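You operate a simulated robot arm through the tools that you are given. There is no shell and no other tool. Be economical: measure what you need, move in short steps, check, and stop when the job is done.

You are at the controls of a simulated two-armed robot. One attempt, no reset.

JOB
Take the lid off the tub marked "rings" on the wooden drawer bench top and lay it down there. Put the spacer block labelled "65" from the top shelf of the tote rack on the fourth store shelf from the bottom and the spacer block that says "29" on the back of the white table top. Fetch the silver number block marked "59" from the packing bench top and set it on the steel plate top. Put the grey tape roll from the packing bench top on the bottom tool rack shelf. Take the pot marked "cleaner" from the long white table top and put it on the large brown carton top. Take the grey tab from the long white table top and leave it on the fourth store shelf from the bottom. Put the green tape roll from the lane by the low grey bar top on the strapped carton top. Open the white flap. Do these in any order. Set down upright: silver number block.

The check looks at the end state, three seconds after you hand in, the way a careful person would. Anything else that was tipped, shoved, dropped, spilled or broken makes it a failure. A push-on lid holds only when it is set on centred and level and pressed home; a screw cap is set on level and turned clockwise until tight.

ROBOT AND FRAMES
Two 7-joint arms with two-finger grippers on one trunk, on a base that drives. Base frame: it is fixed to the floor where the robot stands at the start and does not move with it; the origin is under the middle of the robot, x ahead of it, y to its left, z up; the surface under the hand at the start is at about z = 880. Lengths are in mm, angles in degrees, forces in N, time in s.
The left shoulder is at the start at [27, 162, 1282], the right one opposite. With the tool pointing down near the work surface each hand reaches from about 180 to 700 mm from the robot's upright axis, wherever it stands, measured 20 degrees to its own side. Places, roughly: back of the white table top [-2100, 900, 1000]; blue pot, grey pot [-1500, 2250, 750]; bottom tool rack shelf [-3800, 4500, 300]; fourth store shelf [-1400, 4600, 1300]; green tape roll (7x7x3 cm) [-1800, 2300, 800]; grey tab (5x3x2 cm) [-1700, 2500, 800]; grey tape roll (7x7x3 cm) [600, 3800, 900]; large brown carton top [-3000, 3000, 500]; silver number block [500, 3000, 750]; spacer block [750, 1250, 1250]; steel plate top [-1500, 900, 900]; strapped carton top [-3700, 2700, 400]; tub [750, 0, 1000]; white flap [-2200, 900, 1000]. Payload 2.45 kg a hand.
The tool frame of a hand sits at the grasp point between the pads (the TCP): z along the fingers, y along the line on which they close. The tips reach 26 mm beyond it. The gripper opens to 96 mm. The gripper's body begins 69 mm behind the TCP.
Orientation is told as [roll, pitch, yaw] about the base's x, y, z axes, in that order, counted from this pose: with the fingers straight down and closing along the base's y, the tool's x points along the base's -x, its y along +y and its z along -z.

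CONTROLS
- The arms move only by the tool move_arm. It takes "left_targets", "right_targets" or both (then of equal length, played together; a hand with none holds still); each is a list of rows, each a list of 7 numbers: the turn, a rotation vector about the tool's x, y, z in units of 180 degrees (1.0 is 180 degrees), then the shift along the tool's x, y, z in units of 200 mm (1.0 is 200 mm), then the gripper command, from -1 (fully open) to 1 (shut), values between in proportion. In form: [[ax, ay, az, dx, dy, dz, gripper], ...]. A call has 1 to 10 rows; each row is the pose to reach, as a shift and turn from the pose commanded when the call began, along the tool's axes at that moment. A call with a number of a shift or a turn outside -1 to 1 is refused whole. Rows are played at 5 a second. More than 50 mm and 8.6 degrees between two rows, or a gripper value outside its range, and nothing of the call is played. A pose out of reach is approached as far as the arm can. The call stops where the force on the tool passes 40 N (or 10 N more than at its start, if that is more) or the arm is blocked; 0.2 s more then pass. The fingers move at their own pace and stop on an object; they squeeze with about 38 N. The grip force told is the motor's: it shows also when the fingers shut on nothing. Time passes only in rows, and 0.2 s behind the last, so rows that repeat a pose let the fingers close. The reply holds the time, the measured pose of the TCP, the force on the tool along the base axes, the opening and the grip force, in the units named above and with some noise, with the torque about the TCP (base axes, N m) and any sound that the robot's microphone picked up, and new pictures: "pictures" is both (left out), scene, wrist or none (wrist: the cameras of the hands that moved).
- Cameras (640 x 400 px; columns grow to the right, rows downward): "scene" is now at [69, -4.4, 1744.7]; the picture's right is [0.01, -1.00, 0.00], its down [-0.82, -0.01, -0.57] and it looks along [0.57, 0.01, -0.82] (base axes); focal length 250 px, centre (320, 200). "left" rides on the left gripper at [82, -3, -98] in its tool frame; the picture's right is [0.04, 1.00, 0.00], its down [-0.73, 0.03, -0.68] and it looks along [-0.68, 0.03, 0.73] (tool axes); focal length 256 px, centre (320, 200). "right" rides on the right gripper at [82, 3, -98] in its tool frame; the picture's right is [-0.04, 1.00, 0.00], its down [-0.73, -0.03, -0.68] and it looks along [-0.68, -0.03, 0.73] (tool axes); focal length 256 px, centre (320, 200). There is no depth. A picture from a camera that has moved, and an enlarged one, comes with that camera's place and axes in the base frame and with its lens. The place of the scene camera against the robot may be out by one fixed shift of up to 12 mm in any direction.
- slide_trunk(by): slides the trunk up (or, below 0, down) by that many mm; the arms and the scene camera ride with it, the base frame stays. It gives what a move gives, with no picture.
- drive_base(legs): drives the robot by 1 to 6 legs, each [ahead, left, turn to the left] in mm, mm and degrees, along the robot's own axes; the way and the turn of a leg run together, so that a leg with both is an arc; at most 1500 mm and 180 degrees a leg. The arms and the cameras ride along, it lands a little off, and it stops where it bumps. It gives what a move gives, and a new picture of the scene camera.
- head_to(pan, tilt): turns the head with the scene camera to pan (to the left, within 120 degrees either way) and tilt (down, from -29 to 69), counted from straight ahead of the robot. It gives what a move gives, and a new picture of the scene camera.
- enlarge(camera, box): a new picture of the part [left, top, right, bottom] of that camera's present view, enlarged. The clock stands still meanwhile.
- hand_in(): hands the job in; it is judged then, once.

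Go step by step. Nothing tells you exact positions but the pictures and the camera data: compare them with the known pose of the tool, close in by small moves and look again before you grip or let go. The budget is 483 turns and 360 pictures, counting those below and the enlarged ones. Unless the task says otherwise, let go and move clear before handing in, and close with one line.

The tools are called after "Call:" as a command line: name --argument value ..., lists and objects as JSON in quotes. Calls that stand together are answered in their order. move_arm: Moves the arms, as the interface text tells. Its arguments: {"type":"object","properties":{"left_targets":{"type":"array"},"right_targets":{"type":"array"},"pictures":{"type":"string","enum":["both","scene","wrist","none"]}},"required":[]} The other tools are called the same way: slide_trunk (by) slides the trunk up or down; drive_base (legs) drives the base; head_to (pan, tilt) turns the head that bears the scene camera; enlarge (camera, box) takes an enlarged picture of a part of a camera's view; hand_in () hands the job in.

At the start:

```text
clock: 0.0
left_position: [459.6, 222.4, 1253.4]
left_ee_rot: [0.0, 0.1, 0.1]
left_wrist_force: [0.7, -0.2, -0.2]
left_ft_torque: [-0.03, -0.01, -0.01]
left_gripper_width: 96.0
left_grasp_force: 0.1
right_position: [471.9, -223.9, 1263.8]
right_ee_rot: [0.0, 0.0, -0.2]
right_wrist_force: [-0.2, -0.2, 0.0]
right_ft_torque: [-0.02, 0.0, -0.02]
right_gripper_width: 96.2
right_grasp_force: 0.0
trunk travel left (down, up): [-450.0, 117.0]
robot x, y, heading: [-1.9, -1.9, -0.0]
head pan, tilt: [0.7, 55.3]
```

scene: 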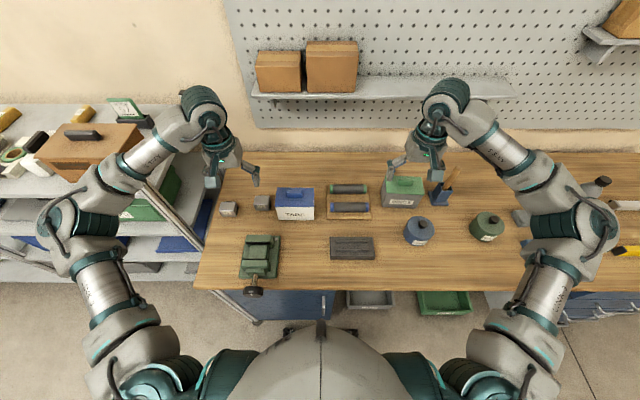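
right: 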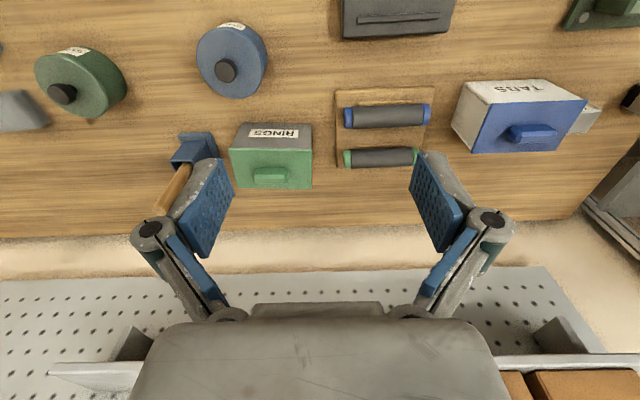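
left: 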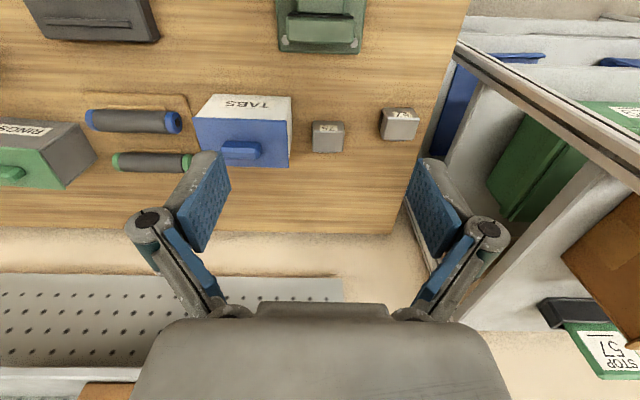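

I see the drawer bench ahead with the grey tub marked RINGS and its green lid, in front of the right hand at about [675, -330]. I'll look closer first to measure it.

Call:
enlarge --camera "scene" --box '[340, 140, 500, 240]'

Call:
enlarge --camera "right" --box '[190, 90, 350, 190]'

```text
4.00 times, centred on (420, 190) of scene
camera zoom: at [69.0, -4.4, 1744.7], right [0.01, -1.0, 0.0], down [-0.82, -0.01, -0.57], along [0.57, 0.01, -0.82], focal length 998 px, centre (-80, 240)
```

zoom: 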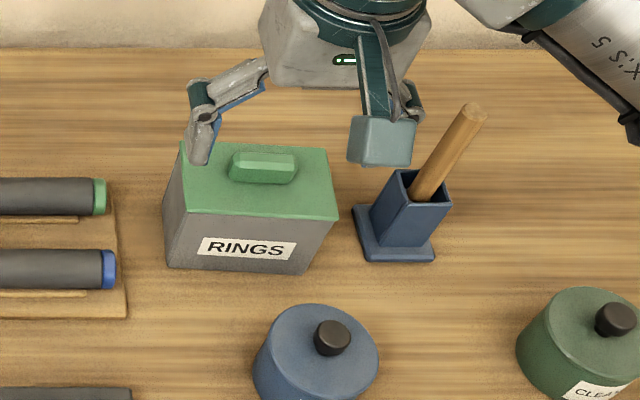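

```text
4.00 times, centred on (270, 140) of right
camera zoom: at [390.8, -218.7, 1363.4], right [0.04, 1.0, 0.0], down [0.73, -0.03, 0.68], along [0.68, -0.03, -0.73], focal length 1024 px, centre (520, 440)
```

zoom: 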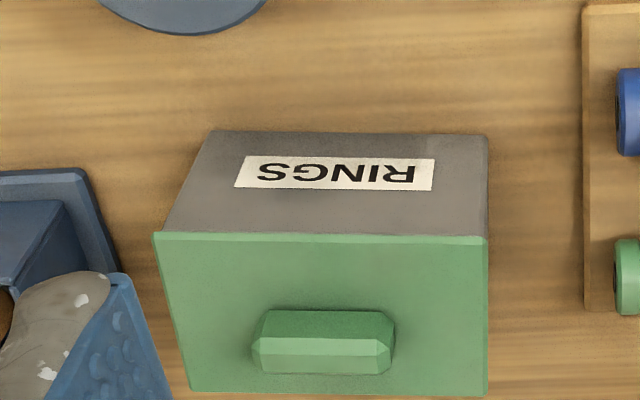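

The lid handle is at roughly [669, -321, 995], a bar about 64 mm long along y. I'll move the right hand above it and look again.

Call:
move_arm --right_targets '[[0, 0, 0, -0.14, -0.07, 0.124, -1], [0, 0, 0, -0.281, -0.139, 0.249, -1], [0, 0, 0, -0.422, -0.208, 0.373, -1], [0, 0, 0, -0.563, -0.277, 0.497, -1], [0, 0, 0, -0.704, -0.346, 0.621, -1], [0, 0, 0, -0.844, -0.416, 0.746, -1], [0, 0, 0, -0.985, -0.485, 0.87, -1]]' --pictures "both"

```text
clock: 1.6
left_position: [458.6, 220.9, 1254.3]
left_ee_rot: [0.0, 0.0, 0.0]
left_wrist_force: [0.3, 0.0, 0.0]
left_ft_torque: [0.01, 0.01, -0.02]
left_gripper_width: 96.1
left_grasp_force: 0.0
right_position: [667.5, -322.3, 1088.9]
right_ee_rot: [0.0, -0.1, 0.0]
right_wrist_force: [0.1, -0.4, 0.0]
right_ft_torque: [0.02, 0.01, 0.03]
right_gripper_width: 95.7
right_grasp_force: 0.1
trunk travel left (down, up): [-450.0, 117.0]
robot x, y, heading: [1.6, 0.5, -0.0]
head pan, tilt: [0.7, 55.3]
camera scene: at [72.4, -4.5, 1744.6], right [0.01, -1.0, 0.0], down [-0.83, -0.01, -0.56], along [0.56, 0.01, -0.83], focal length 250 px, centre (320, 200)
camera right: at [586.4, -317.4, 1187.8], right [0.04, 1.0, 0.0], down [0.73, -0.03, 0.68], along [0.68, -0.03, -0.73], focal length 256 px, centre (320, 200)
```

scene: 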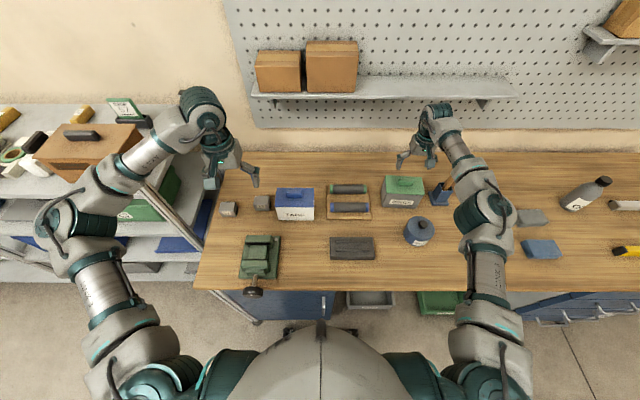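
right: 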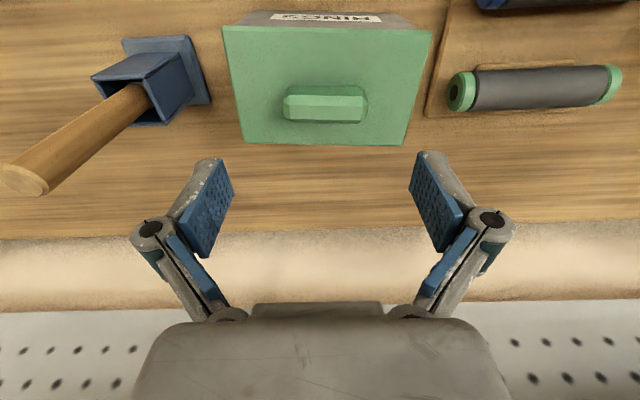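

Handle is centred under the hand; I'll go down partway and look at the fingertips relative to the handle.

Call:
move_arm --right_targets '[[0, 0, 0, 0, 0.012, 0.1, -1], [0, 0, 0, 0, 0.025, 0.2, -1]]' --pictures "wrist"

```text
clock: 2.2
left_position: [455.8, 219.8, 1255.0]
left_ee_rot: [0.0, 0.0, 0.0]
left_wrist_force: [-0.6, -0.4, 0.7]
left_ft_torque: [0.03, -0.02, -0.01]
left_gripper_width: 96.0
left_grasp_force: 0.0
right_position: [666.0, -315.4, 1050.5]
right_ee_rot: [0.0, 0.0, -0.1]
right_wrist_force: [-0.5, 0.0, -0.1]
right_ft_torque: [-0.03, 0.04, 0.03]
right_gripper_width: 95.9
right_grasp_force: 0.1
trunk travel left (down, up): [-450.0, 117.0]
robot x, y, heading: [-2.9, -0.1, -0.2]
head pan, tilt: [0.7, 55.3]
camera right: at [586.0, -312.0, 1149.6], right [0.04, 1.0, 0.0], down [0.73, -0.03, 0.68], along [0.68, -0.03, -0.73], focal length 256 px, centre (320, 200)
```

right: 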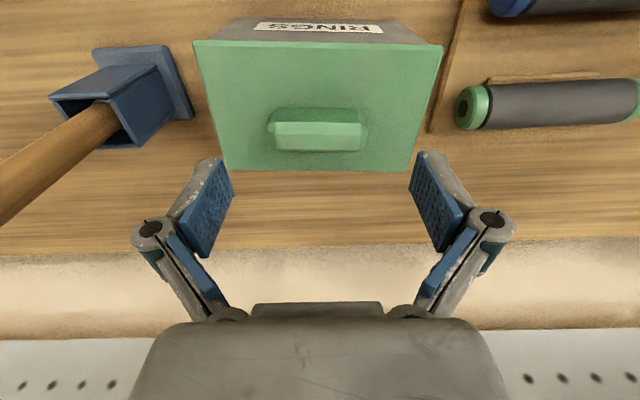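

Call:
move_arm --right_targets '[[0, 0, 0, 0, 0, 0.06, -1], [0, 0, 0, 0, 0, 0.12, -1]]' --pictures "wrist"

```text
clock: 2.8
left_position: [456.4, 220.4, 1255.0]
left_ee_rot: [0.1, -0.2, 0.0]
left_wrist_force: [0.5, -0.2, -0.6]
left_ft_torque: [0.03, 0.02, -0.01]
left_gripper_width: 96.0
left_grasp_force: 0.1
right_position: [668.1, -315.6, 1027.5]
right_ee_rot: [0.1, -0.1, 0.0]
right_wrist_force: [-0.3, 0.8, -0.6]
right_ft_torque: [-0.05, -0.01, 0.03]
right_gripper_width: 96.0
right_grasp_force: 0.0
trunk travel left (down, up): [-450.0, 117.0]
robot x, y, heading: [0.0, -2.3, 0.2]
head pan, tilt: [0.7, 55.3]
camera right: at [586.3, -310.9, 1126.2], right [0.04, 1.0, 0.0], down [0.73, -0.03, 0.68], along [0.68, -0.03, -0.73], focal length 256 px, centre (320, 200)
```

right: 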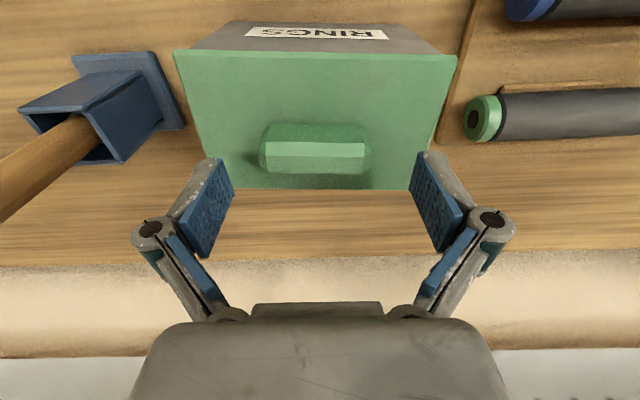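

Call:
move_arm --right_targets '[[0, 0, 0, 0, -0.01, 0.03, -1], [0, 0, 0, 0, -0.015, 0.055, -1], [0, 0, 0, 0, -0.015, 0.055, 0], [0, 0, 0, 0, -0.015, 0.055, 1], [0, 0, 0, 0, -0.015, 0.055, 1], [0, 0, 0, 0, -0.015, 0.055, 1]]' --pictures "wrist"

```text
clock: 4.2
left_position: [454.8, 220.2, 1253.9]
left_ee_rot: [0.1, -0.1, 0.0]
left_wrist_force: [0.3, -0.4, 0.1]
left_ft_torque: [0.0, -0.03, 0.02]
left_gripper_width: 96.2
left_grasp_force: 0.1
right_position: [667.3, -317.8, 1018.2]
right_ee_rot: [0.1, -0.1, -0.1]
right_wrist_force: [2.3, -1.3, 5.4]
right_ft_torque: [0.04, 0.0, -0.13]
right_gripper_width: 59.7
right_grasp_force: 38.1
trunk travel left (down, up): [-450.0, 117.0]
robot x, y, heading: [0.6, -0.6, -0.0]
head pan, tilt: [0.7, 55.3]
camera right: at [585.7, -313.7, 1116.6], right [0.04, 1.0, 0.0], down [0.73, -0.03, 0.68], along [0.68, -0.03, -0.73], focal length 256 px, centre (320, 200)
```

right: 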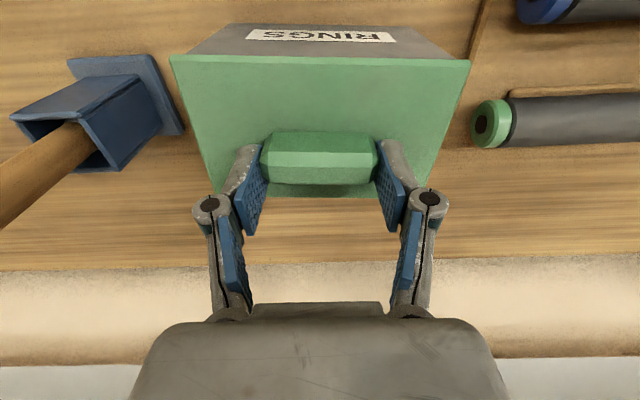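

Gripped at 59.7 mm. I'll lift straight up.

Call:
move_arm --right_targets '[[0, 0, 0, 0, 0, -0.02, 1], [0, 0, 0, 0, 0, -0.05, 1], [0, 0, 0, 0, 0, -0.1, 1], [0, 0, 0, 0, 0, -0.2, 1], [0, 0, 0, 0, 0, -0.35, 1]]' --pictures "both"

```text
clock: 5.4
left_position: [454.4, 221.6, 1254.5]
left_ee_rot: [0.0, -0.2, 0.0]
left_wrist_force: [-0.6, -0.3, 0.1]
left_ft_torque: [-0.01, 0.0, 0.01]
left_gripper_width: 96.1
left_grasp_force: 0.2
right_position: [665.5, -318.4, 1089.3]
right_ee_rot: [0.0, -0.2, 0.0]
right_wrist_force: [0.0, -0.1, -2.2]
right_ft_torque: [0.06, 0.0, -0.01]
right_gripper_width: 59.5
right_grasp_force: 37.4
trunk travel left (down, up): [-450.0, 117.0]
robot x, y, heading: [3.1, -2.3, -0.1]
head pan, tilt: [0.7, 55.3]
camera scene: at [69.2, -5.1, 1744.7], right [0.01, -1.0, 0.0], down [-0.82, -0.01, -0.57], along [0.57, 0.01, -0.82], focal length 250 px, centre (320, 200)
camera right: at [583.5, -314.3, 1187.5], right [0.04, 1.0, 0.0], down [0.73, -0.03, 0.68], along [0.68, -0.03, -0.73], focal length 256 px, centre (320, 200)
```

scene: 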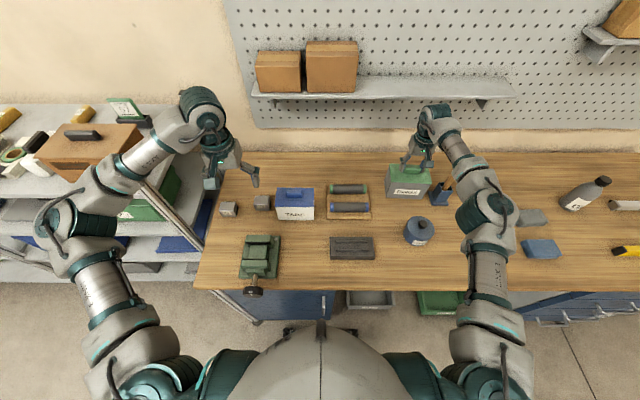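
right: 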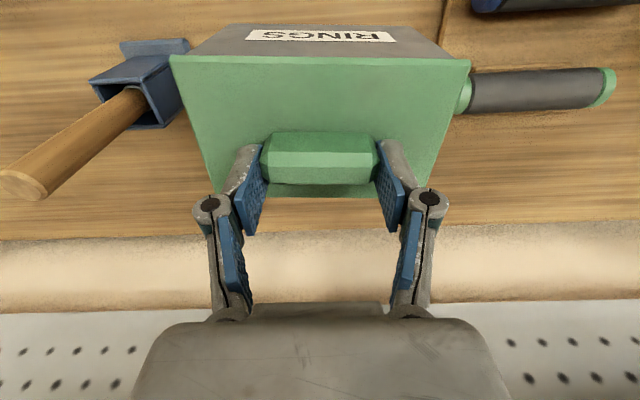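

The whole tub came up with the lid, so the lid is pressed on and the body must be held. I'll set the tub back exactly where it was and bring the left hand to hold the body.

Call:
move_arm --right_targets '[[0, 0, 0, 0, 0, 0.12, 1], [0, 0, 0, 0, 0, 0.24, 1], [0, 0, 0, 0, 0, 0.32, 1], [0, 0, 0, 0, 0, 0.352, 1]]' --pictures "none"

Call:
enlarge --camera "scene" --box '[260, 130, 500, 280]'

```text
clock: 6.4
left_position: [454.1, 220.9, 1254.8]
left_ee_rot: [0.0, -0.2, -0.1]
left_wrist_force: [0.7, 0.6, 0.4]
left_ft_torque: [-0.01, -0.01, -0.03]
left_gripper_width: 95.9
left_grasp_force: 0.0
right_position: [665.4, -319.1, 1017.2]
right_ee_rot: [0.0, -0.4, 0.0]
right_wrist_force: [3.6, -2.3, 7.2]
right_ft_torque: [-0.11, -0.06, -0.08]
right_gripper_width: 59.6
right_grasp_force: 38.2
trunk travel left (down, up): [-450.0, 117.0]
robot x, y, heading: [-3.7, 2.8, 0.1]
head pan, tilt: [0.7, 55.3]
```

```text
2.67 times, centred on (380, 205) of scene
camera zoom: at [67.7, -4.4, 1744.9], right [0.01, -1.0, 0.0], down [-0.82, -0.01, -0.57], along [0.57, 0.01, -0.82], focal length 666 px, centre (160, 187)
```

zoom: 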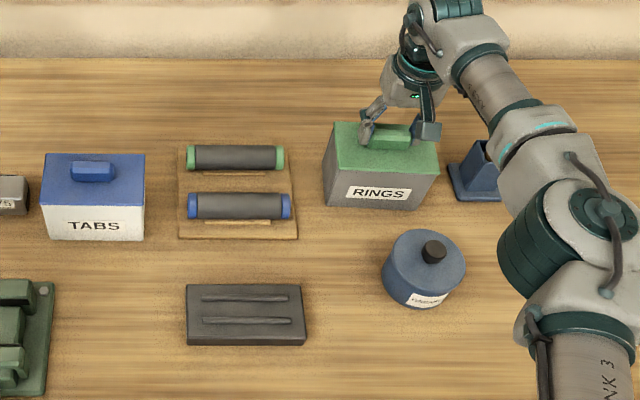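

Now I'll swing the left hand round towards the tub's left side, fingers to point toward -y and slightly down, closing along x.

Call:
move_arm --left_targets '[[0.0186, 0.0186, -0.0321, -0.075, -0.086, 0.054, -1], [0.0371, 0.0371, -0.0643, -0.15, -0.171, 0.107, -1], [0.0557, 0.0557, -0.0964, -0.225, -0.257, 0.161, -1], [0.0742, 0.0742, -0.1286, -0.3, -0.343, 0.214, -1], [0.0928, 0.0928, -0.1607, -0.375, -0.429, 0.268, -1], [0.1113, 0.1113, -0.1929, -0.45, -0.514, 0.321, -1], [0.1299, 0.1299, -0.225, -0.525, -0.6, 0.375, -1]]' --pictures "none"

```text
clock: 8.0
left_position: [560.2, 101.3, 1179.6]
left_ee_rot: [-14.7, 29.2, 37.9]
left_wrist_force: [-0.5, -0.4, 0.9]
left_ft_torque: [-0.01, -0.04, -0.01]
left_gripper_width: 96.1
left_grasp_force: 0.1
right_position: [665.8, -318.2, 1018.2]
right_ee_rot: [0.0, -0.4, -0.1]
right_wrist_force: [5.8, -2.7, 21.1]
right_ft_torque: [-0.14, -0.12, -0.31]
right_gripper_width: 59.5
right_grasp_force: 38.2
trunk travel left (down, up): [-450.0, 117.0]
robot x, y, heading: [-0.3, 0.9, -0.2]
head pan, tilt: [0.7, 55.3]
```

Call:
move_arm --left_targets '[[0.0186, 0.0186, -0.0321, -0.014, -0.114, 0.136, -1], [0.0371, 0.0371, -0.0643, -0.028, -0.229, 0.273, -1], [0.0557, 0.0557, -0.0964, -0.043, -0.343, 0.409, -1], [0.0742, 0.0742, -0.1286, -0.057, -0.457, 0.545, -1], [0.0928, 0.0928, -0.1607, -0.071, -0.571, 0.681, -1], [0.1113, 0.1113, -0.1929, -0.085, -0.686, 0.818, -1], [0.1299, 0.1299, -0.225, -0.1, -0.8, 0.954, -1]]' --right_targets '[[0, 0, 0, 0, 0, -0.005, 1], [0, 0, 0, 0, 0, -0.01, 1], [0, 0, 0, 0, 0, -0.01, 1], [0, 0, 0, 0, 0, -0.01, 1], [0, 0, 0, 0, 0, -0.01, 1], [0, 0, 0, 0, 0, -0.01, 1], [0, 0, 0, 0, 0, -0.01, 1]]' --pictures "both"

```text
clock: 9.6
left_position: [645.1, -95.9, 1045.4]
left_ee_rot: [-0.1, 60.1, 90.1]
left_wrist_force: [-0.1, -0.5, -0.6]
left_ft_torque: [0.0, 0.0, 0.0]
left_gripper_width: 96.2
left_grasp_force: 0.1
right_position: [666.9, -320.7, 1017.8]
right_ee_rot: [0.2, -0.2, 0.0]
right_wrist_force: [-0.1, 1.0, 2.5]
right_ft_torque: [0.05, 0.12, -0.06]
right_gripper_width: 59.3
right_grasp_force: 37.9
trunk travel left (down, up): [-450.0, 117.0]
robot x, y, heading: [-2.3, -0.6, 0.0]
head pan, tilt: [0.7, 55.3]
camera scene: at [70.7, -8.5, 1744.7], right [0.01, -1.0, 0.0], down [-0.83, -0.01, -0.56], along [0.56, 0.01, -0.83], focal length 250 px, centre (320, 200)
camera right: at [586.0, -316.8, 1116.6], right [0.04, 1.0, 0.0], down [0.73, -0.03, 0.68], along [0.68, -0.03, -0.73], focal length 256 px, centre (320, 200)
camera left: at [647.4, -50.5, 1164.1], right [-1.0, -0.02, 0.03], down [-0.03, 0.95, -0.3], along [-0.03, -0.3, -0.95], focal length 256 px, centre (320, 200)
```

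scene: 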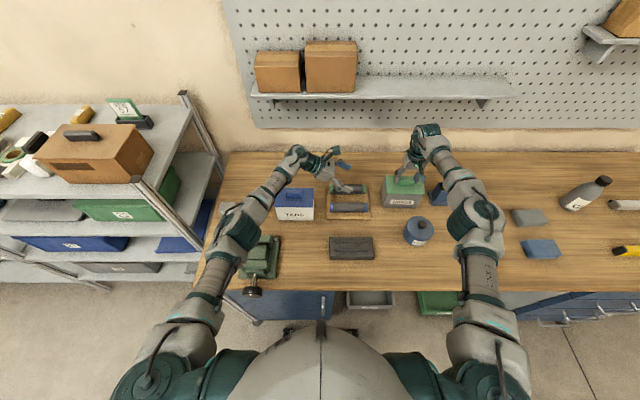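
right: 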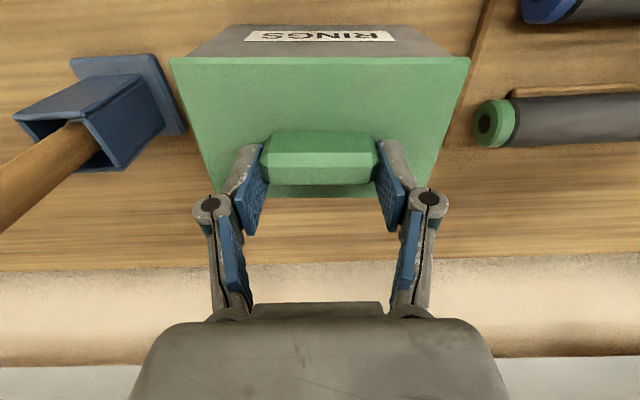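
left: 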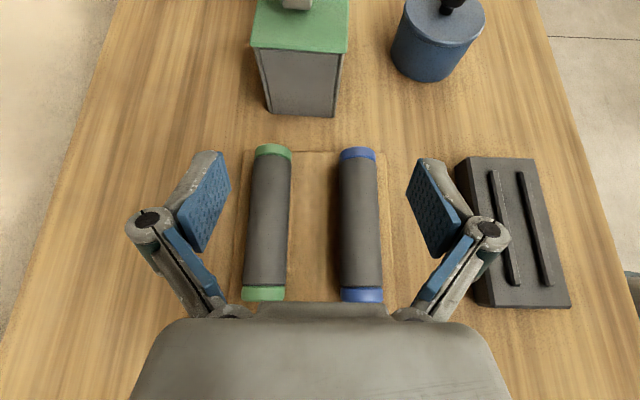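

The left hand is lined up; tub body is about 75 mm wide in x, centred at x≈664. I'll advance along the fingers and check.

Call:
move_arm --left_targets '[[0, 0, 0, 0, -0.05, 0.15, -1], [0, 0, 0, 0, -0.095, 0.3, -1], [0, 0, 0, 0, -0.095, 0.45, -1], [0, 0, 0, 0, -0.095, 0.57, -1], [0, 0, 0, 0, -0.095, 0.7, -1]]' --pictures "wrist"

```text
clock: 10.8
left_position: [620.1, -181.9, 992.6]
left_ee_rot: [-0.1, 60.0, 90.0]
left_wrist_force: [-0.2, 0.0, -0.7]
left_ft_torque: [0.01, 0.03, 0.02]
left_gripper_width: 96.1
left_grasp_force: 0.0
left hand out of reach, approached as far as the arm can: row 1, 2, 3, 4, 5
right_position: [666.8, -319.2, 1018.2]
right_ee_rot: [0.1, 0.0, 0.0]
right_wrist_force: [0.7, 0.4, -0.7]
right_ft_torque: [0.03, -0.06, 0.01]
right_gripper_width: 59.4
right_grasp_force: 37.5
trunk travel left (down, up): [-450.0, 117.0]
robot x, y, heading: [4.4, 2.2, 0.2]
head pan, tilt: [0.7, 55.3]
heard: snap
camera left: at [623.0, -135.8, 1112.6], right [-1.0, -0.02, 0.03], down [-0.03, 0.95, -0.3], along [-0.03, -0.3, -0.95], focal length 256 px, centre (320, 200)
```

left: 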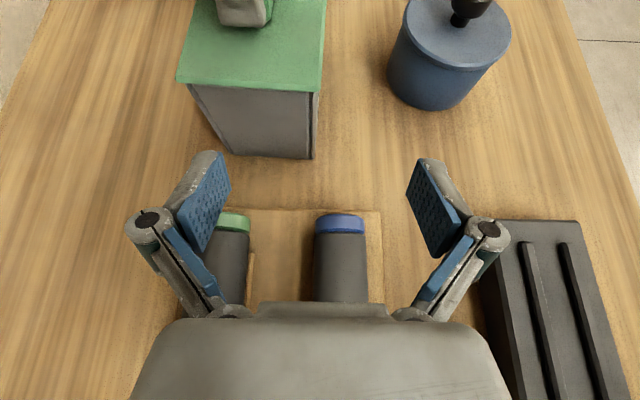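

A snap was heard and the left arm is at its reach limit. I'll test-lift the lid a little with the right hand while watching with the left camera.

Call:
move_arm --right_targets '[[0, 0, 0, 0, 0, -0.03, 1], [0, 0, 0, 0, 0, -0.06, 1], [0, 0, 0, 0, 0, -0.1, 1]]' --pictures "none"

Call:
enlarge --camera "left" --box '[130, 0, 450, 200]'

```text
clock: 11.6
left_position: [621.0, -180.2, 993.6]
left_ee_rot: [-0.1, 60.0, 89.9]
left_wrist_force: [-1.2, 1.1, -0.4]
left_ft_torque: [0.0, -0.01, 0.0]
left_gripper_width: 96.0
left_grasp_force: 0.0
right_position: [666.9, -319.5, 1039.1]
right_ee_rot: [0.1, -0.2, 0.0]
right_wrist_force: [0.4, 0.5, -0.5]
right_ft_torque: [-0.01, -0.01, -0.01]
right_gripper_width: 59.3
right_grasp_force: 38.2
trunk travel left (down, up): [-450.0, 117.0]
robot x, y, heading: [0.2, 7.3, -0.2]
head pan, tilt: [0.7, 55.3]
```

```text
2.00 times, centred on (290, 100) of left
camera zoom: at [623.4, -136.4, 1112.6], right [-1.0, -0.02, 0.03], down [-0.03, 0.95, -0.3], along [-0.03, -0.3, -0.95], focal length 512 px, centre (380, 400)
```

zoom: 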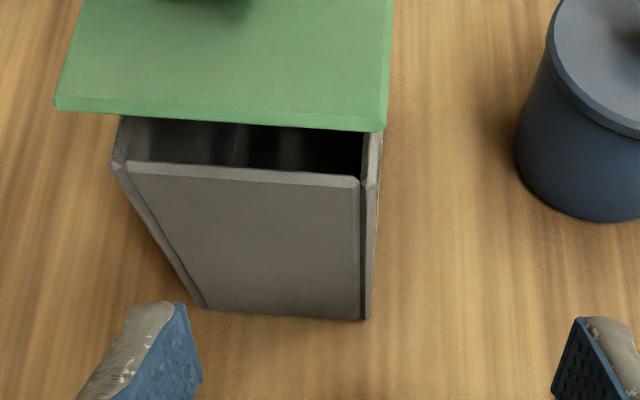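

The lid has come free and the tub stays in place. I'll raise the lid and withdraw the left hand.

Call:
move_arm --left_targets '[[0, 0, 0, 0, 0, -0.2, -1], [0, 0, 0, 0, 0.05, -0.4, -1], [0, 0, 0, 0.05, 0.1, -0.6, -1], [0, 0, 0, 0.1, 0.25, -0.75, -1], [0, 0, 0, 0.2, 0.4, -0.85, -1], [0, 0, 0, 0.35, 0.5, -0.95, -1]]' --right_targets '[[0, 0, 0, 0, 0, -0.2, 1], [0, 0, 0, 0, 0, -0.4, 1], [0, 0, 0, 0.2, -0.05, -0.4, 1], [0, 0, 0, 0.4, -0.1, -0.4, 1], [0, 0, 0, 0.6, -0.15, -0.4, 1], [0, 0, 0, 0.8, -0.2, -0.4, 1]]' --pictures "none"

```text
clock: 13.0
left_position: [513.9, -49.6, 1150.5]
left_ee_rot: [-0.3, 59.9, 89.9]
left_wrist_force: [-0.5, 0.0, 1.0]
left_ft_torque: [0.01, -0.01, 0.03]
left_gripper_width: 96.1
left_grasp_force: 0.0
right_position: [500.1, -358.3, 1119.7]
right_ee_rot: [0.0, -0.3, 0.0]
right_wrist_force: [1.1, -0.4, -0.2]
right_ft_torque: [0.03, 0.01, 0.01]
right_gripper_width: 59.3
right_grasp_force: 38.0
trunk travel left (down, up): [-450.0, 117.0]
robot x, y, heading: [-4.6, 1.0, 0.1]
head pan, tilt: [0.7, 55.3]
```

Call:
move_arm --left_targets '[[-0.0186, -0.0186, 0.0321, -0.014, 0.05, -0.114, -1], [-0.0371, -0.0371, 0.0643, -0.028, 0.1, -0.229, -1], [-0.0557, -0.0557, 0.0964, -0.043, 0.15, -0.343, -1], [-0.0742, -0.0742, 0.1286, -0.057, 0.2, -0.457, -1], [-0.0928, -0.0928, 0.1607, -0.071, 0.25, -0.571, -1], [-0.1113, -0.1113, 0.1929, -0.085, 0.3, -0.686, -1], [-0.1299, -0.1299, 0.225, -0.1, 0.35, -0.8, -1]]' --right_targets '[[0, 0, 0, 0.2, -0.053, 0, 1], [0, 0, 0, 0.4, -0.107, 0, 1], [0, 0, 0, 0.59, -0.16, 0, 1], [0, 0, 0, 0.59, -0.16, 0.2, 1], [0, 0, 0, 0.59, -0.16, 0.4, 1], [0, 0, 0, 0.59, -0.16, 0.6, 1], [0, 0, 0, 0.59, -0.16, 0.75, 1]]' --pictures "both"

```text
clock: 14.6
left_position: [444.6, 94.6, 1211.9]
left_ee_rot: [-14.6, 29.0, 37.6]
left_wrist_force: [0.6, -0.2, 0.1]
left_ft_torque: [0.0, 0.0, 0.01]
left_gripper_width: 96.0
left_grasp_force: 0.1
right_position: [387.5, -392.6, 966.7]
right_ee_rot: [0.2, -0.1, -0.1]
right_wrist_force: [0.2, -0.1, 0.3]
right_ft_torque: [0.0, -0.03, -0.04]
right_gripper_width: 59.3
right_grasp_force: 37.5
trunk travel left (down, up): [-450.0, 117.0]
robot x, y, heading: [1.1, -4.1, 0.0]
head pan, tilt: [0.7, 55.3]
camera scene: at [68.0, -9.6, 1744.8], right [0.01, -1.0, 0.0], down [-0.82, -0.01, -0.57], along [0.57, 0.01, -0.82], focal length 250 px, centre (320, 200)
camera right: at [305.6, -388.4, 1065.5], right [0.04, 1.0, 0.0], down [0.73, -0.03, 0.68], along [0.68, -0.03, -0.73], focal length 256 px, centre (320, 200)
camera left: at [411.8, 97.1, 1335.6], right [-0.72, 0.67, -0.2], down [0.64, 0.74, 0.21], along [0.29, 0.03, -0.96], focal length 256 px, centre (320, 200)
```

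scene: 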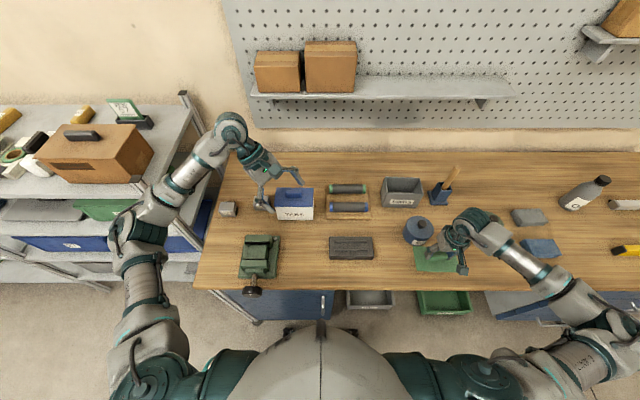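
right: 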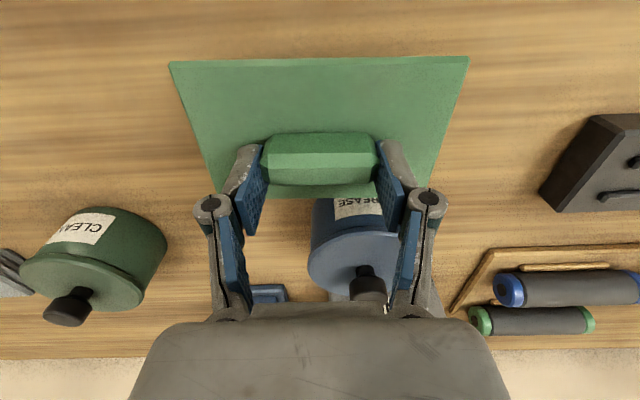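
left: 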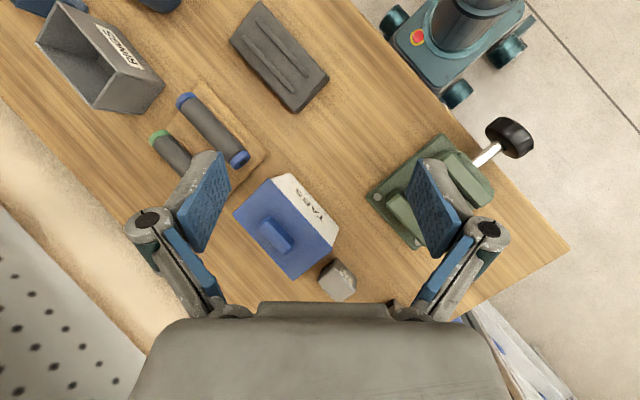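

Lid is over the free spot on the bench front. Lowering it.

Call:
move_arm --right_targets '[[0, 0, 0, 0.05, 0, 0.08, 1], [0, 0, 0, 0.05, 0, 0.14, 1], [0, 0, 0, 0.05, 0, 0.18, 1]]' --pictures "none"

```text
clock: 15.4
left_position: [444.5, 97.1, 1212.8]
left_ee_rot: [-14.6, 29.2, 37.8]
left_wrist_force: [-0.2, 0.1, -0.1]
left_ft_torque: [0.0, 0.02, 0.01]
left_gripper_width: 95.9
left_grasp_force: 0.0
right_position: [378.1, -390.5, 932.7]
right_ee_rot: [0.1, -0.2, -0.1]
right_wrist_force: [-0.6, 0.2, -0.1]
right_ft_torque: [0.01, 0.01, 0.0]
right_gripper_width: 59.2
right_grasp_force: 38.2
trunk travel left (down, up): [-450.0, 117.0]
robot x, y, heading: [0.6, 1.3, -0.1]
head pan, tilt: [0.7, 55.3]
```

Call:
move_arm --right_targets '[[0, 0, 0, 0, 0, 0.02, 1], [0, 0, 0, 0, 0, 0.035, 1]]' --pictures "none"

```text
clock: 16.0
left_position: [441.9, 97.5, 1212.8]
left_ee_rot: [-14.7, 29.1, 37.7]
left_wrist_force: [0.5, -0.3, -0.6]
left_ft_torque: [0.02, -0.03, -0.02]
left_gripper_width: 96.3
left_grasp_force: 0.1
right_position: [376.9, -391.3, 927.4]
right_ee_rot: [-0.1, -0.5, -0.2]
right_wrist_force: [-1.5, -5.0, 25.9]
right_ft_torque: [0.15, 0.72, 0.07]
right_gripper_width: 59.3
right_grasp_force: 38.0
trunk travel left (down, up): [-450.0, 117.0]
robot x, y, heading: [-1.8, -3.5, 0.0]
head pan, tilt: [0.7, 55.3]
```

Contact. Easing, releasing and lifting clear.

Call:
move_arm --right_targets '[[0, 0, 0, 0, 0, -0.015, 1], [0, 0, 0, 0, 0, -0.015, 0.0], [0, 0, 0, 0, 0, -0.015, -1], [0, 0, 0, 0, 0, -0.015, -1], [0, 0, 0, 0, 0, -0.2, -1], [0, 0, 0, 0, 0, -0.4, -1], [0, 0, 0, 0, 0, -0.6, -1], [0, 0, 0, 0, 0, -0.8, -1]]' --pictures "scene"

```text
clock: 17.8
left_position: [444.8, 97.1, 1212.7]
left_ee_rot: [-14.7, 29.0, 37.8]
left_wrist_force: [-0.2, 0.0, -0.4]
left_ft_torque: [0.0, -0.01, 0.04]
left_gripper_width: 96.2
left_grasp_force: 0.0
right_position: [376.3, -389.3, 1085.7]
right_ee_rot: [0.2, -0.2, -0.1]
right_wrist_force: [-1.0, -0.1, 0.1]
right_ft_torque: [0.0, -0.02, -0.02]
right_gripper_width: 96.0
right_grasp_force: 0.1
trunk travel left (down, up): [-450.0, 117.0]
robot x, y, heading: [-0.5, 0.9, 0.0]
head pan, tilt: [0.7, 55.3]
camera scene: at [67.8, -7.0, 1744.8], right [0.01, -1.0, 0.0], down [-0.82, -0.01, -0.57], along [0.57, 0.01, -0.82], focal length 250 px, centre (320, 200)
```

scene: 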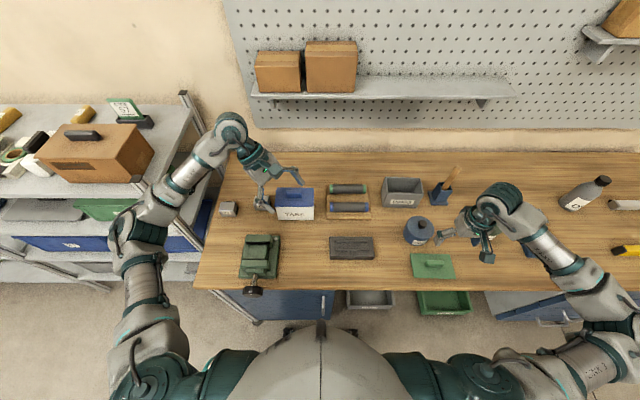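

Lid is laid down. Now I'll raise both hands to carry poses, and survey the surroundings.

Call:
move_arm --left_targets '[[-0.0186, -0.0186, 0.0321, 0.003, 0.064, -0.066, -1], [-0.0371, -0.0371, 0.0643, 0.006, 0.129, -0.131, -1], [-0.0557, -0.0557, 0.0964, 0.009, 0.193, -0.197, -1], [-0.0742, -0.0742, 0.1286, 0.012, 0.257, -0.263, -1], [-0.0928, -0.0928, 0.1607, 0.015, 0.321, -0.329, -1], [-0.1113, -0.1113, 0.1929, 0.018, 0.386, -0.394, -1], [-0.1299, -0.1299, 0.225, 0.02, 0.45, -0.46, -1]]' --right_targets '[[0, 0, 0, 0, 0.08, -0.14, -1], [0, 0, 0, 0, 0.16, -0.28, -1], [0, 0, 0, 0, 0.24, -0.42, -1], [0, 0, 0, 0, 0.32, -0.56, -1], [0, 0, 0, 0, 0.4, -0.7, -1], [0, 0, 0, 0, 0.48, -0.84, -1], [0, 0, 0, 0, 0.55, -0.95, -1]]' --pictures "none"

Call:
head_to --pan 70 --tilt 25

```text
clock: 19.4
left_position: [398.6, 203.0, 1274.7]
left_ee_rot: [0.0, -0.2, 0.0]
left_wrist_force: [0.4, 0.1, 0.1]
left_ft_torque: [0.01, -0.02, 0.03]
left_gripper_width: 96.0
left_grasp_force: 0.2
right_position: [375.8, -278.8, 1275.5]
right_ee_rot: [0.0, -0.2, -0.1]
right_wrist_force: [-0.5, -0.6, -0.4]
right_ft_torque: [-0.02, 0.0, 0.03]
right_gripper_width: 95.9
right_grasp_force: 0.0
trunk travel left (down, up): [-450.0, 117.0]
robot x, y, heading: [-0.4, 4.5, -0.0]
head pan, tilt: [0.7, 55.3]
```

```text
clock: 20.8
left_position: [400.3, 202.6, 1274.1]
left_ee_rot: [0.0, -0.1, 0.0]
left_wrist_force: [-0.6, 0.3, -0.6]
left_ft_torque: [-0.02, -0.04, 0.03]
left_gripper_width: 96.0
left_grasp_force: 0.1
right_position: [376.9, -280.1, 1273.9]
right_ee_rot: [0.0, -0.1, -0.1]
right_wrist_force: [-0.4, -0.5, 0.9]
right_ft_torque: [0.01, 0.0, 0.0]
right_gripper_width: 96.2
right_grasp_force: 0.0
trunk travel left (down, up): [-450.0, 117.0]
robot x, y, heading: [2.2, -0.8, 0.1]
head pan, tilt: [70.0, 25.0]
camera scene: at [28.0, 79.6, 1789.3], right [0.94, -0.34, 0.0], down [-0.15, -0.4, -0.91], along [0.31, 0.85, -0.42], focal length 250 px, centre (320, 200)
```

scene: 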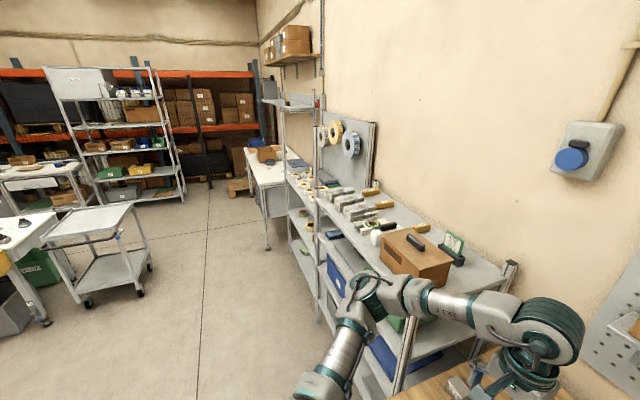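

Call:
enlarge --camera "scene" --box '[250, 130, 490, 280]'

Call:
enlarge --camera "scene" --box '[0, 50, 240, 200]'

Call:
head_to --pan 118 --tilt 25

```text
2.67 times, centred on (370, 205) of scene
camera zoom: at [28.0, 79.6, 1789.3], right [0.94, -0.34, 0.0], down [-0.15, -0.4, -0.91], along [0.31, 0.85, -0.42], focal length 666 px, centre (187, 187)
```

zoom: 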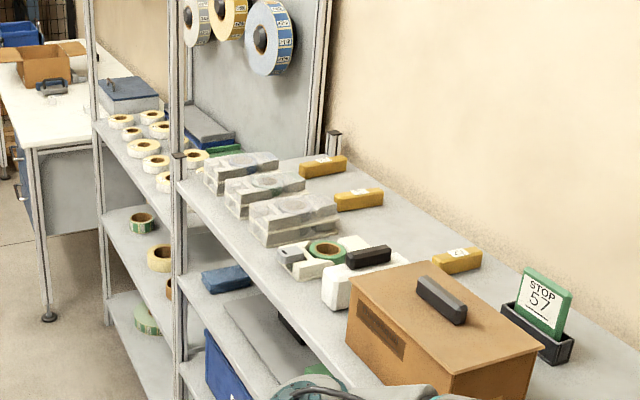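

```text
2.67 times, centred on (120, 125) of scene
camera zoom: at [28.0, 79.6, 1789.3], right [0.94, -0.34, 0.0], down [-0.15, -0.4, -0.91], along [0.31, 0.85, -0.42], focal length 666 px, centre (853, 400)
```

zoom: 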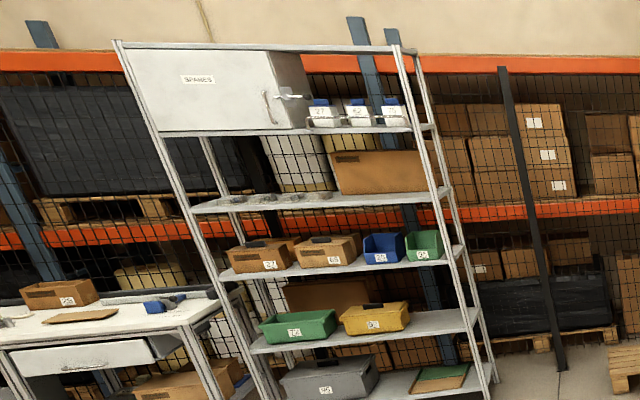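

```text
clock: 22.0
left_position: [400.8, 201.9, 1273.9]
left_ee_rot: [0.0, -0.1, 0.0]
left_wrist_force: [0.5, 0.1, 0.1]
left_ft_torque: [0.0, 0.0, 0.03]
left_gripper_width: 95.8
left_grasp_force: 0.0
right_position: [377.0, -279.7, 1274.8]
right_ee_rot: [0.1, -0.1, -0.2]
right_wrist_force: [0.0, -0.7, 0.1]
right_ft_torque: [-0.02, -0.01, -0.02]
right_gripper_width: 95.8
right_grasp_force: 0.1
trunk travel left (down, up): [-450.0, 117.0]
robot x, y, heading: [-1.3, -1.5, 0.1]
head pan, tilt: [118.0, 25.0]
camera scene: at [-46.8, 74.4, 1789.6], right [0.88, 0.47, 0.0], down [0.2, -0.37, -0.91], along [-0.43, 0.8, -0.42], focal length 250 px, centre (320, 200)
```

scene: 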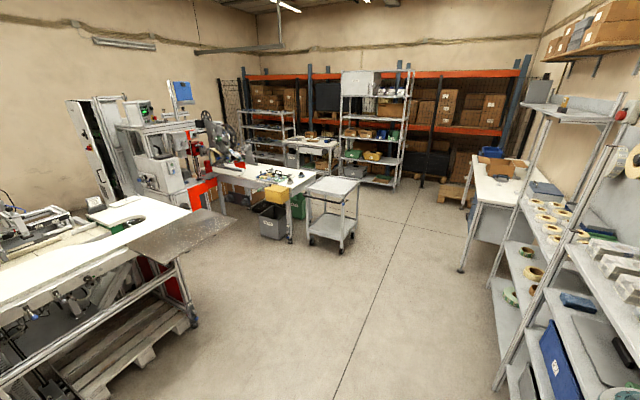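

I see the tote rack along the +x wall with three yellow blocks on its top shelf (about x 800, y 870–1320), the store rack at the back centre and the white tables on the left. I'll raise the trunk and drive left along the rack.

Call:
slide_trunk --by 110

Call:
drive_base --legs '[[0, 1100, 0]]'

Call:
head_to --pan 0 --tilt 35

```text
clock: 23.4
left_position: [399.8, 201.1, 1383.2]
left_ee_rot: [0.1, 0.0, 0.0]
left_wrist_force: [-0.3, 0.6, -0.3]
left_ft_torque: [0.01, 0.01, -0.05]
left_gripper_width: 96.0
left_grasp_force: 0.0
right_position: [378.1, -281.2, 1384.5]
right_ee_rot: [0.1, -0.1, -0.2]
right_wrist_force: [-0.8, 0.0, 0.4]
right_ft_torque: [0.04, 0.05, 0.0]
right_gripper_width: 96.1
right_grasp_force: 0.1
trunk travel left (down, up): [-560.0, 7.0]
robot x, y, heading: [0.4, -3.3, 0.1]
head pan, tilt: [118.0, 25.0]
```

```text
clock: 29.1
left_position: [387.3, 1327.1, 1383.3]
left_ee_rot: [0.1, -0.2, 0.9]
left_wrist_force: [1.2, 0.3, -0.5]
left_ft_torque: [0.01, 0.01, 0.0]
left_gripper_width: 96.1
left_grasp_force: 0.0
right_position: [372.7, 843.0, 1384.7]
right_ee_rot: [0.2, -0.1, 0.9]
right_wrist_force: [-0.4, 0.4, 0.2]
right_ft_torque: [0.0, 0.05, -0.03]
right_gripper_width: 96.0
right_grasp_force: 0.1
trunk travel left (down, up): [-560.0, 7.0]
robot x, y, heading: [-11.2, 1119.4, 0.9]
head pan, tilt: [118.0, 25.0]
camera scene: at [-62.7, 1186.4, 1899.7], right [0.87, 0.49, 0.0], down [0.2, -0.37, -0.91], along [-0.44, 0.79, -0.42], focal length 250 px, centre (320, 200)
```

scene: 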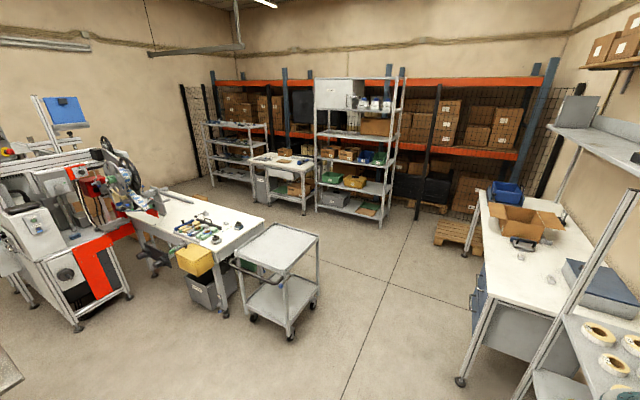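

```text
clock: 31.1
left_position: [383.9, 1328.0, 1385.0]
left_ee_rot: [0.1, -0.3, 1.0]
left_wrist_force: [0.1, 0.3, 0.5]
left_ft_torque: [0.01, -0.01, -0.01]
left_gripper_width: 96.1
left_grasp_force: 0.1
right_position: [368.3, 844.2, 1386.3]
right_ee_rot: [0.1, -0.3, 0.9]
right_wrist_force: [0.6, 0.5, 0.0]
right_ft_torque: [-0.01, 0.01, -0.05]
right_gripper_width: 96.1
right_grasp_force: 0.1
trunk travel left (down, up): [-560.0, 7.0]
robot x, y, heading: [-8.0, 1120.9, 0.9]
head pan, tilt: [0.0, 35.0]
camera scene: at [70.0, 1109.2, 1883.1], right [0.02, -1.0, 0.0], down [-0.58, -0.01, -0.82], along [0.82, 0.02, -0.58], focal length 250 px, centre (320, 200)
```

scene: 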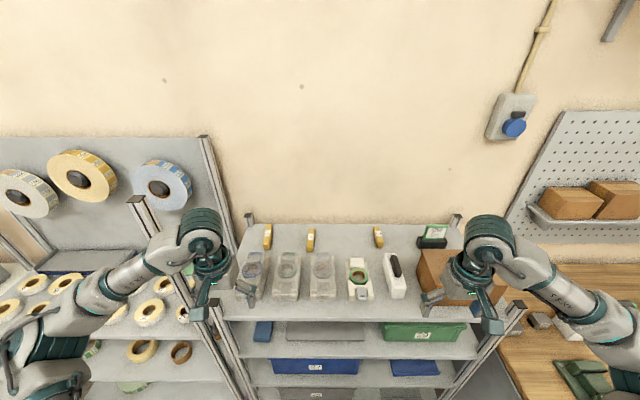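

Call:
enlarge --camera "scene" --box '[200, 205, 520, 405]'

Call:
enlarge --camera "scene" --box '[250, 215, 410, 265]'

```text
refused: 405 is not a number from 0 to 400
```

```text
4.00 times, centred on (330, 240) of scene
camera zoom: at [70.0, 1109.2, 1883.1], right [0.02, -1.0, 0.0], down [-0.58, -0.01, -0.82], along [0.82, 0.02, -0.58], focal length 998 px, centre (280, 40)
```

zoom: 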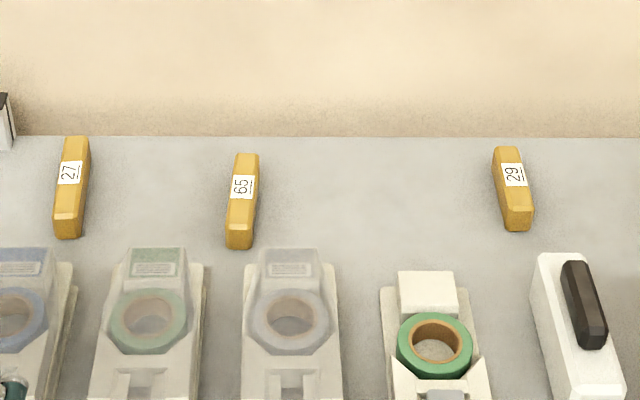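

Block 65 is at about [803, 1164], block 29 at [830, 889], tops at z≈1167. I'll drive in so that each hand has one in front of it.

Call:
drive_base --legs '[[0, -90, -0.9], [280, 0, 0]]'

Call:
head_to --pan 0 --tilt 55

```text
clock: 33.9
left_position: [620.9, 1283.5, 1383.3]
left_ee_rot: [-2.0, -1.5, 0.6]
left_wrist_force: [-1.1, -1.6, 0.6]
left_ft_torque: [0.16, -0.12, 0.0]
left_gripper_width: 96.0
left_grasp_force: 0.0
right_position: [600.4, 798.4, 1403.7]
right_ee_rot: [-2.6, -1.5, 0.2]
right_wrist_force: [-1.5, -1.1, 0.9]
right_ft_torque: [0.12, -0.07, 0.01]
right_gripper_width: 96.0
right_grasp_force: 0.1
trunk travel left (down, up): [-560.0, 7.0]
robot x, y, heading: [254.2, 1022.0, 0.0]
head pan, tilt: [0.0, 35.0]
stopped in leg 2: the robot was blocked; the commanded pose is now the measured one
camera scene: at [316.8, 980.4, 1883.0], right [0.0, -1.0, -0.02], down [-0.57, 0.01, -0.82], along [0.82, 0.02, -0.57], focal length 250 px, centre (320, 200)
```

scene: 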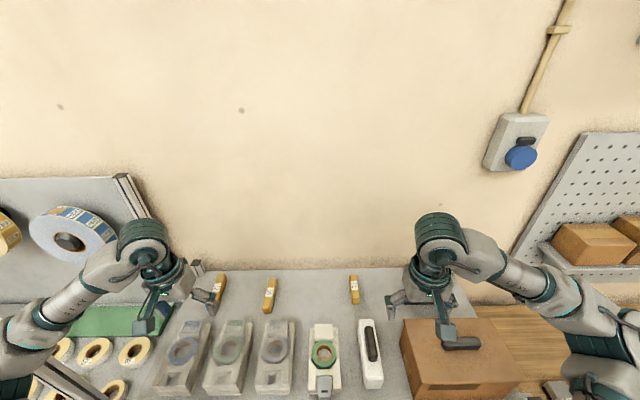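

```text
clock: 34.7
left_position: [612.2, 1285.5, 1388.3]
left_ee_rot: [-2.2, -2.0, 0.7]
left_wrist_force: [0.6, 0.1, -0.1]
left_ft_torque: [0.03, 0.04, 0.01]
left_gripper_width: 96.1
left_grasp_force: 0.0
right_position: [591.4, 800.4, 1406.9]
right_ee_rot: [-2.7, -1.8, 0.1]
right_wrist_force: [0.4, -1.4, -0.1]
right_ft_torque: [0.03, 0.03, -0.01]
right_gripper_width: 95.9
right_grasp_force: 0.1
trunk travel left (down, up): [-560.0, 7.0]
robot x, y, heading: [251.9, 1027.3, 0.3]
head pan, tilt: [0.0, 55.0]
camera scene: at [281.1, 1002.2, 1855.6], right [0.0, -1.0, -0.01], down [-0.81, 0.0, -0.59], along [0.59, 0.01, -0.81], focal length 250 px, centre (320, 200)
```

scene: 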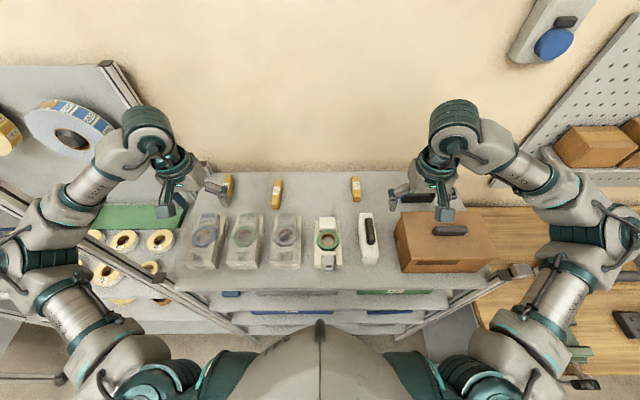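

The robot was blocked and is tilted a little; I'll back off a bit and check.

Call:
drive_base --legs '[[-50, 0, 0]]'

Call:
head_to --pan 0 --tilt 69

```text
clock: 35.6
left_position: [586.9, 1286.9, 1379.3]
left_ee_rot: [-2.3, -0.8, 0.5]
left_wrist_force: [0.1, 0.6, 0.6]
left_ft_torque: [0.02, 0.02, 0.01]
left_gripper_width: 95.9
left_grasp_force: 0.1
right_position: [565.6, 802.5, 1401.5]
right_ee_rot: [-2.8, -0.7, 0.1]
right_wrist_force: [-0.6, -0.6, -0.3]
right_ft_torque: [0.0, 0.04, -0.01]
right_gripper_width: 96.1
right_grasp_force: 0.1
trunk travel left (down, up): [-560.0, 7.0]
robot x, y, heading: [203.1, 1026.0, 0.1]
head pan, tilt: [0.0, 55.0]
camera scene: at [270.7, 1020.6, 1854.7], right [0.0, -1.0, 0.0], down [-0.82, 0.0, -0.57], along [0.57, 0.0, -0.82], focal length 250 px, centre (320, 200)
```

scene: 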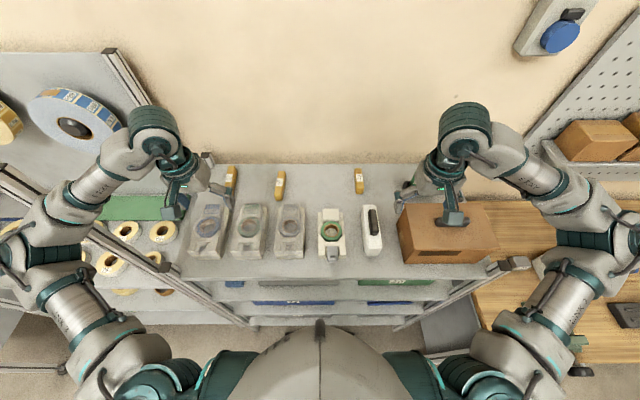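

```text
clock: 36.4
left_position: [581.1, 1293.6, 1380.2]
left_ee_rot: [-2.5, -1.0, 0.4]
left_wrist_force: [0.3, 0.1, 0.4]
left_ft_torque: [0.0, 0.05, 0.02]
left_gripper_width: 96.1
left_grasp_force: 0.1
right_position: [560.6, 808.7, 1402.9]
right_ee_rot: [-3.1, -0.9, 0.1]
right_wrist_force: [-0.5, 1.0, -1.3]
right_ft_torque: [-0.06, 0.04, -0.01]
right_gripper_width: 96.1
right_grasp_force: 0.1
trunk travel left (down, up): [-560.0, 7.0]
robot x, y, heading: [205.1, 1026.0, 0.2]
head pan, tilt: [0.0, 68.8]
camera scene: at [252.4, 1028.3, 1839.5], right [0.0, -1.0, 0.0], down [-0.93, -0.01, -0.36], along [0.36, 0.0, -0.93], focal length 250 px, centre (320, 200)
```

scene: 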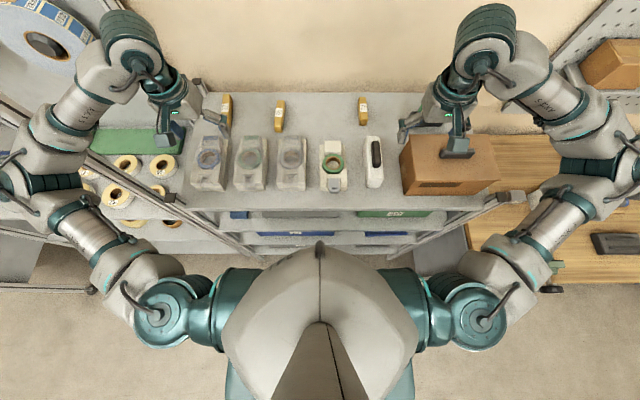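

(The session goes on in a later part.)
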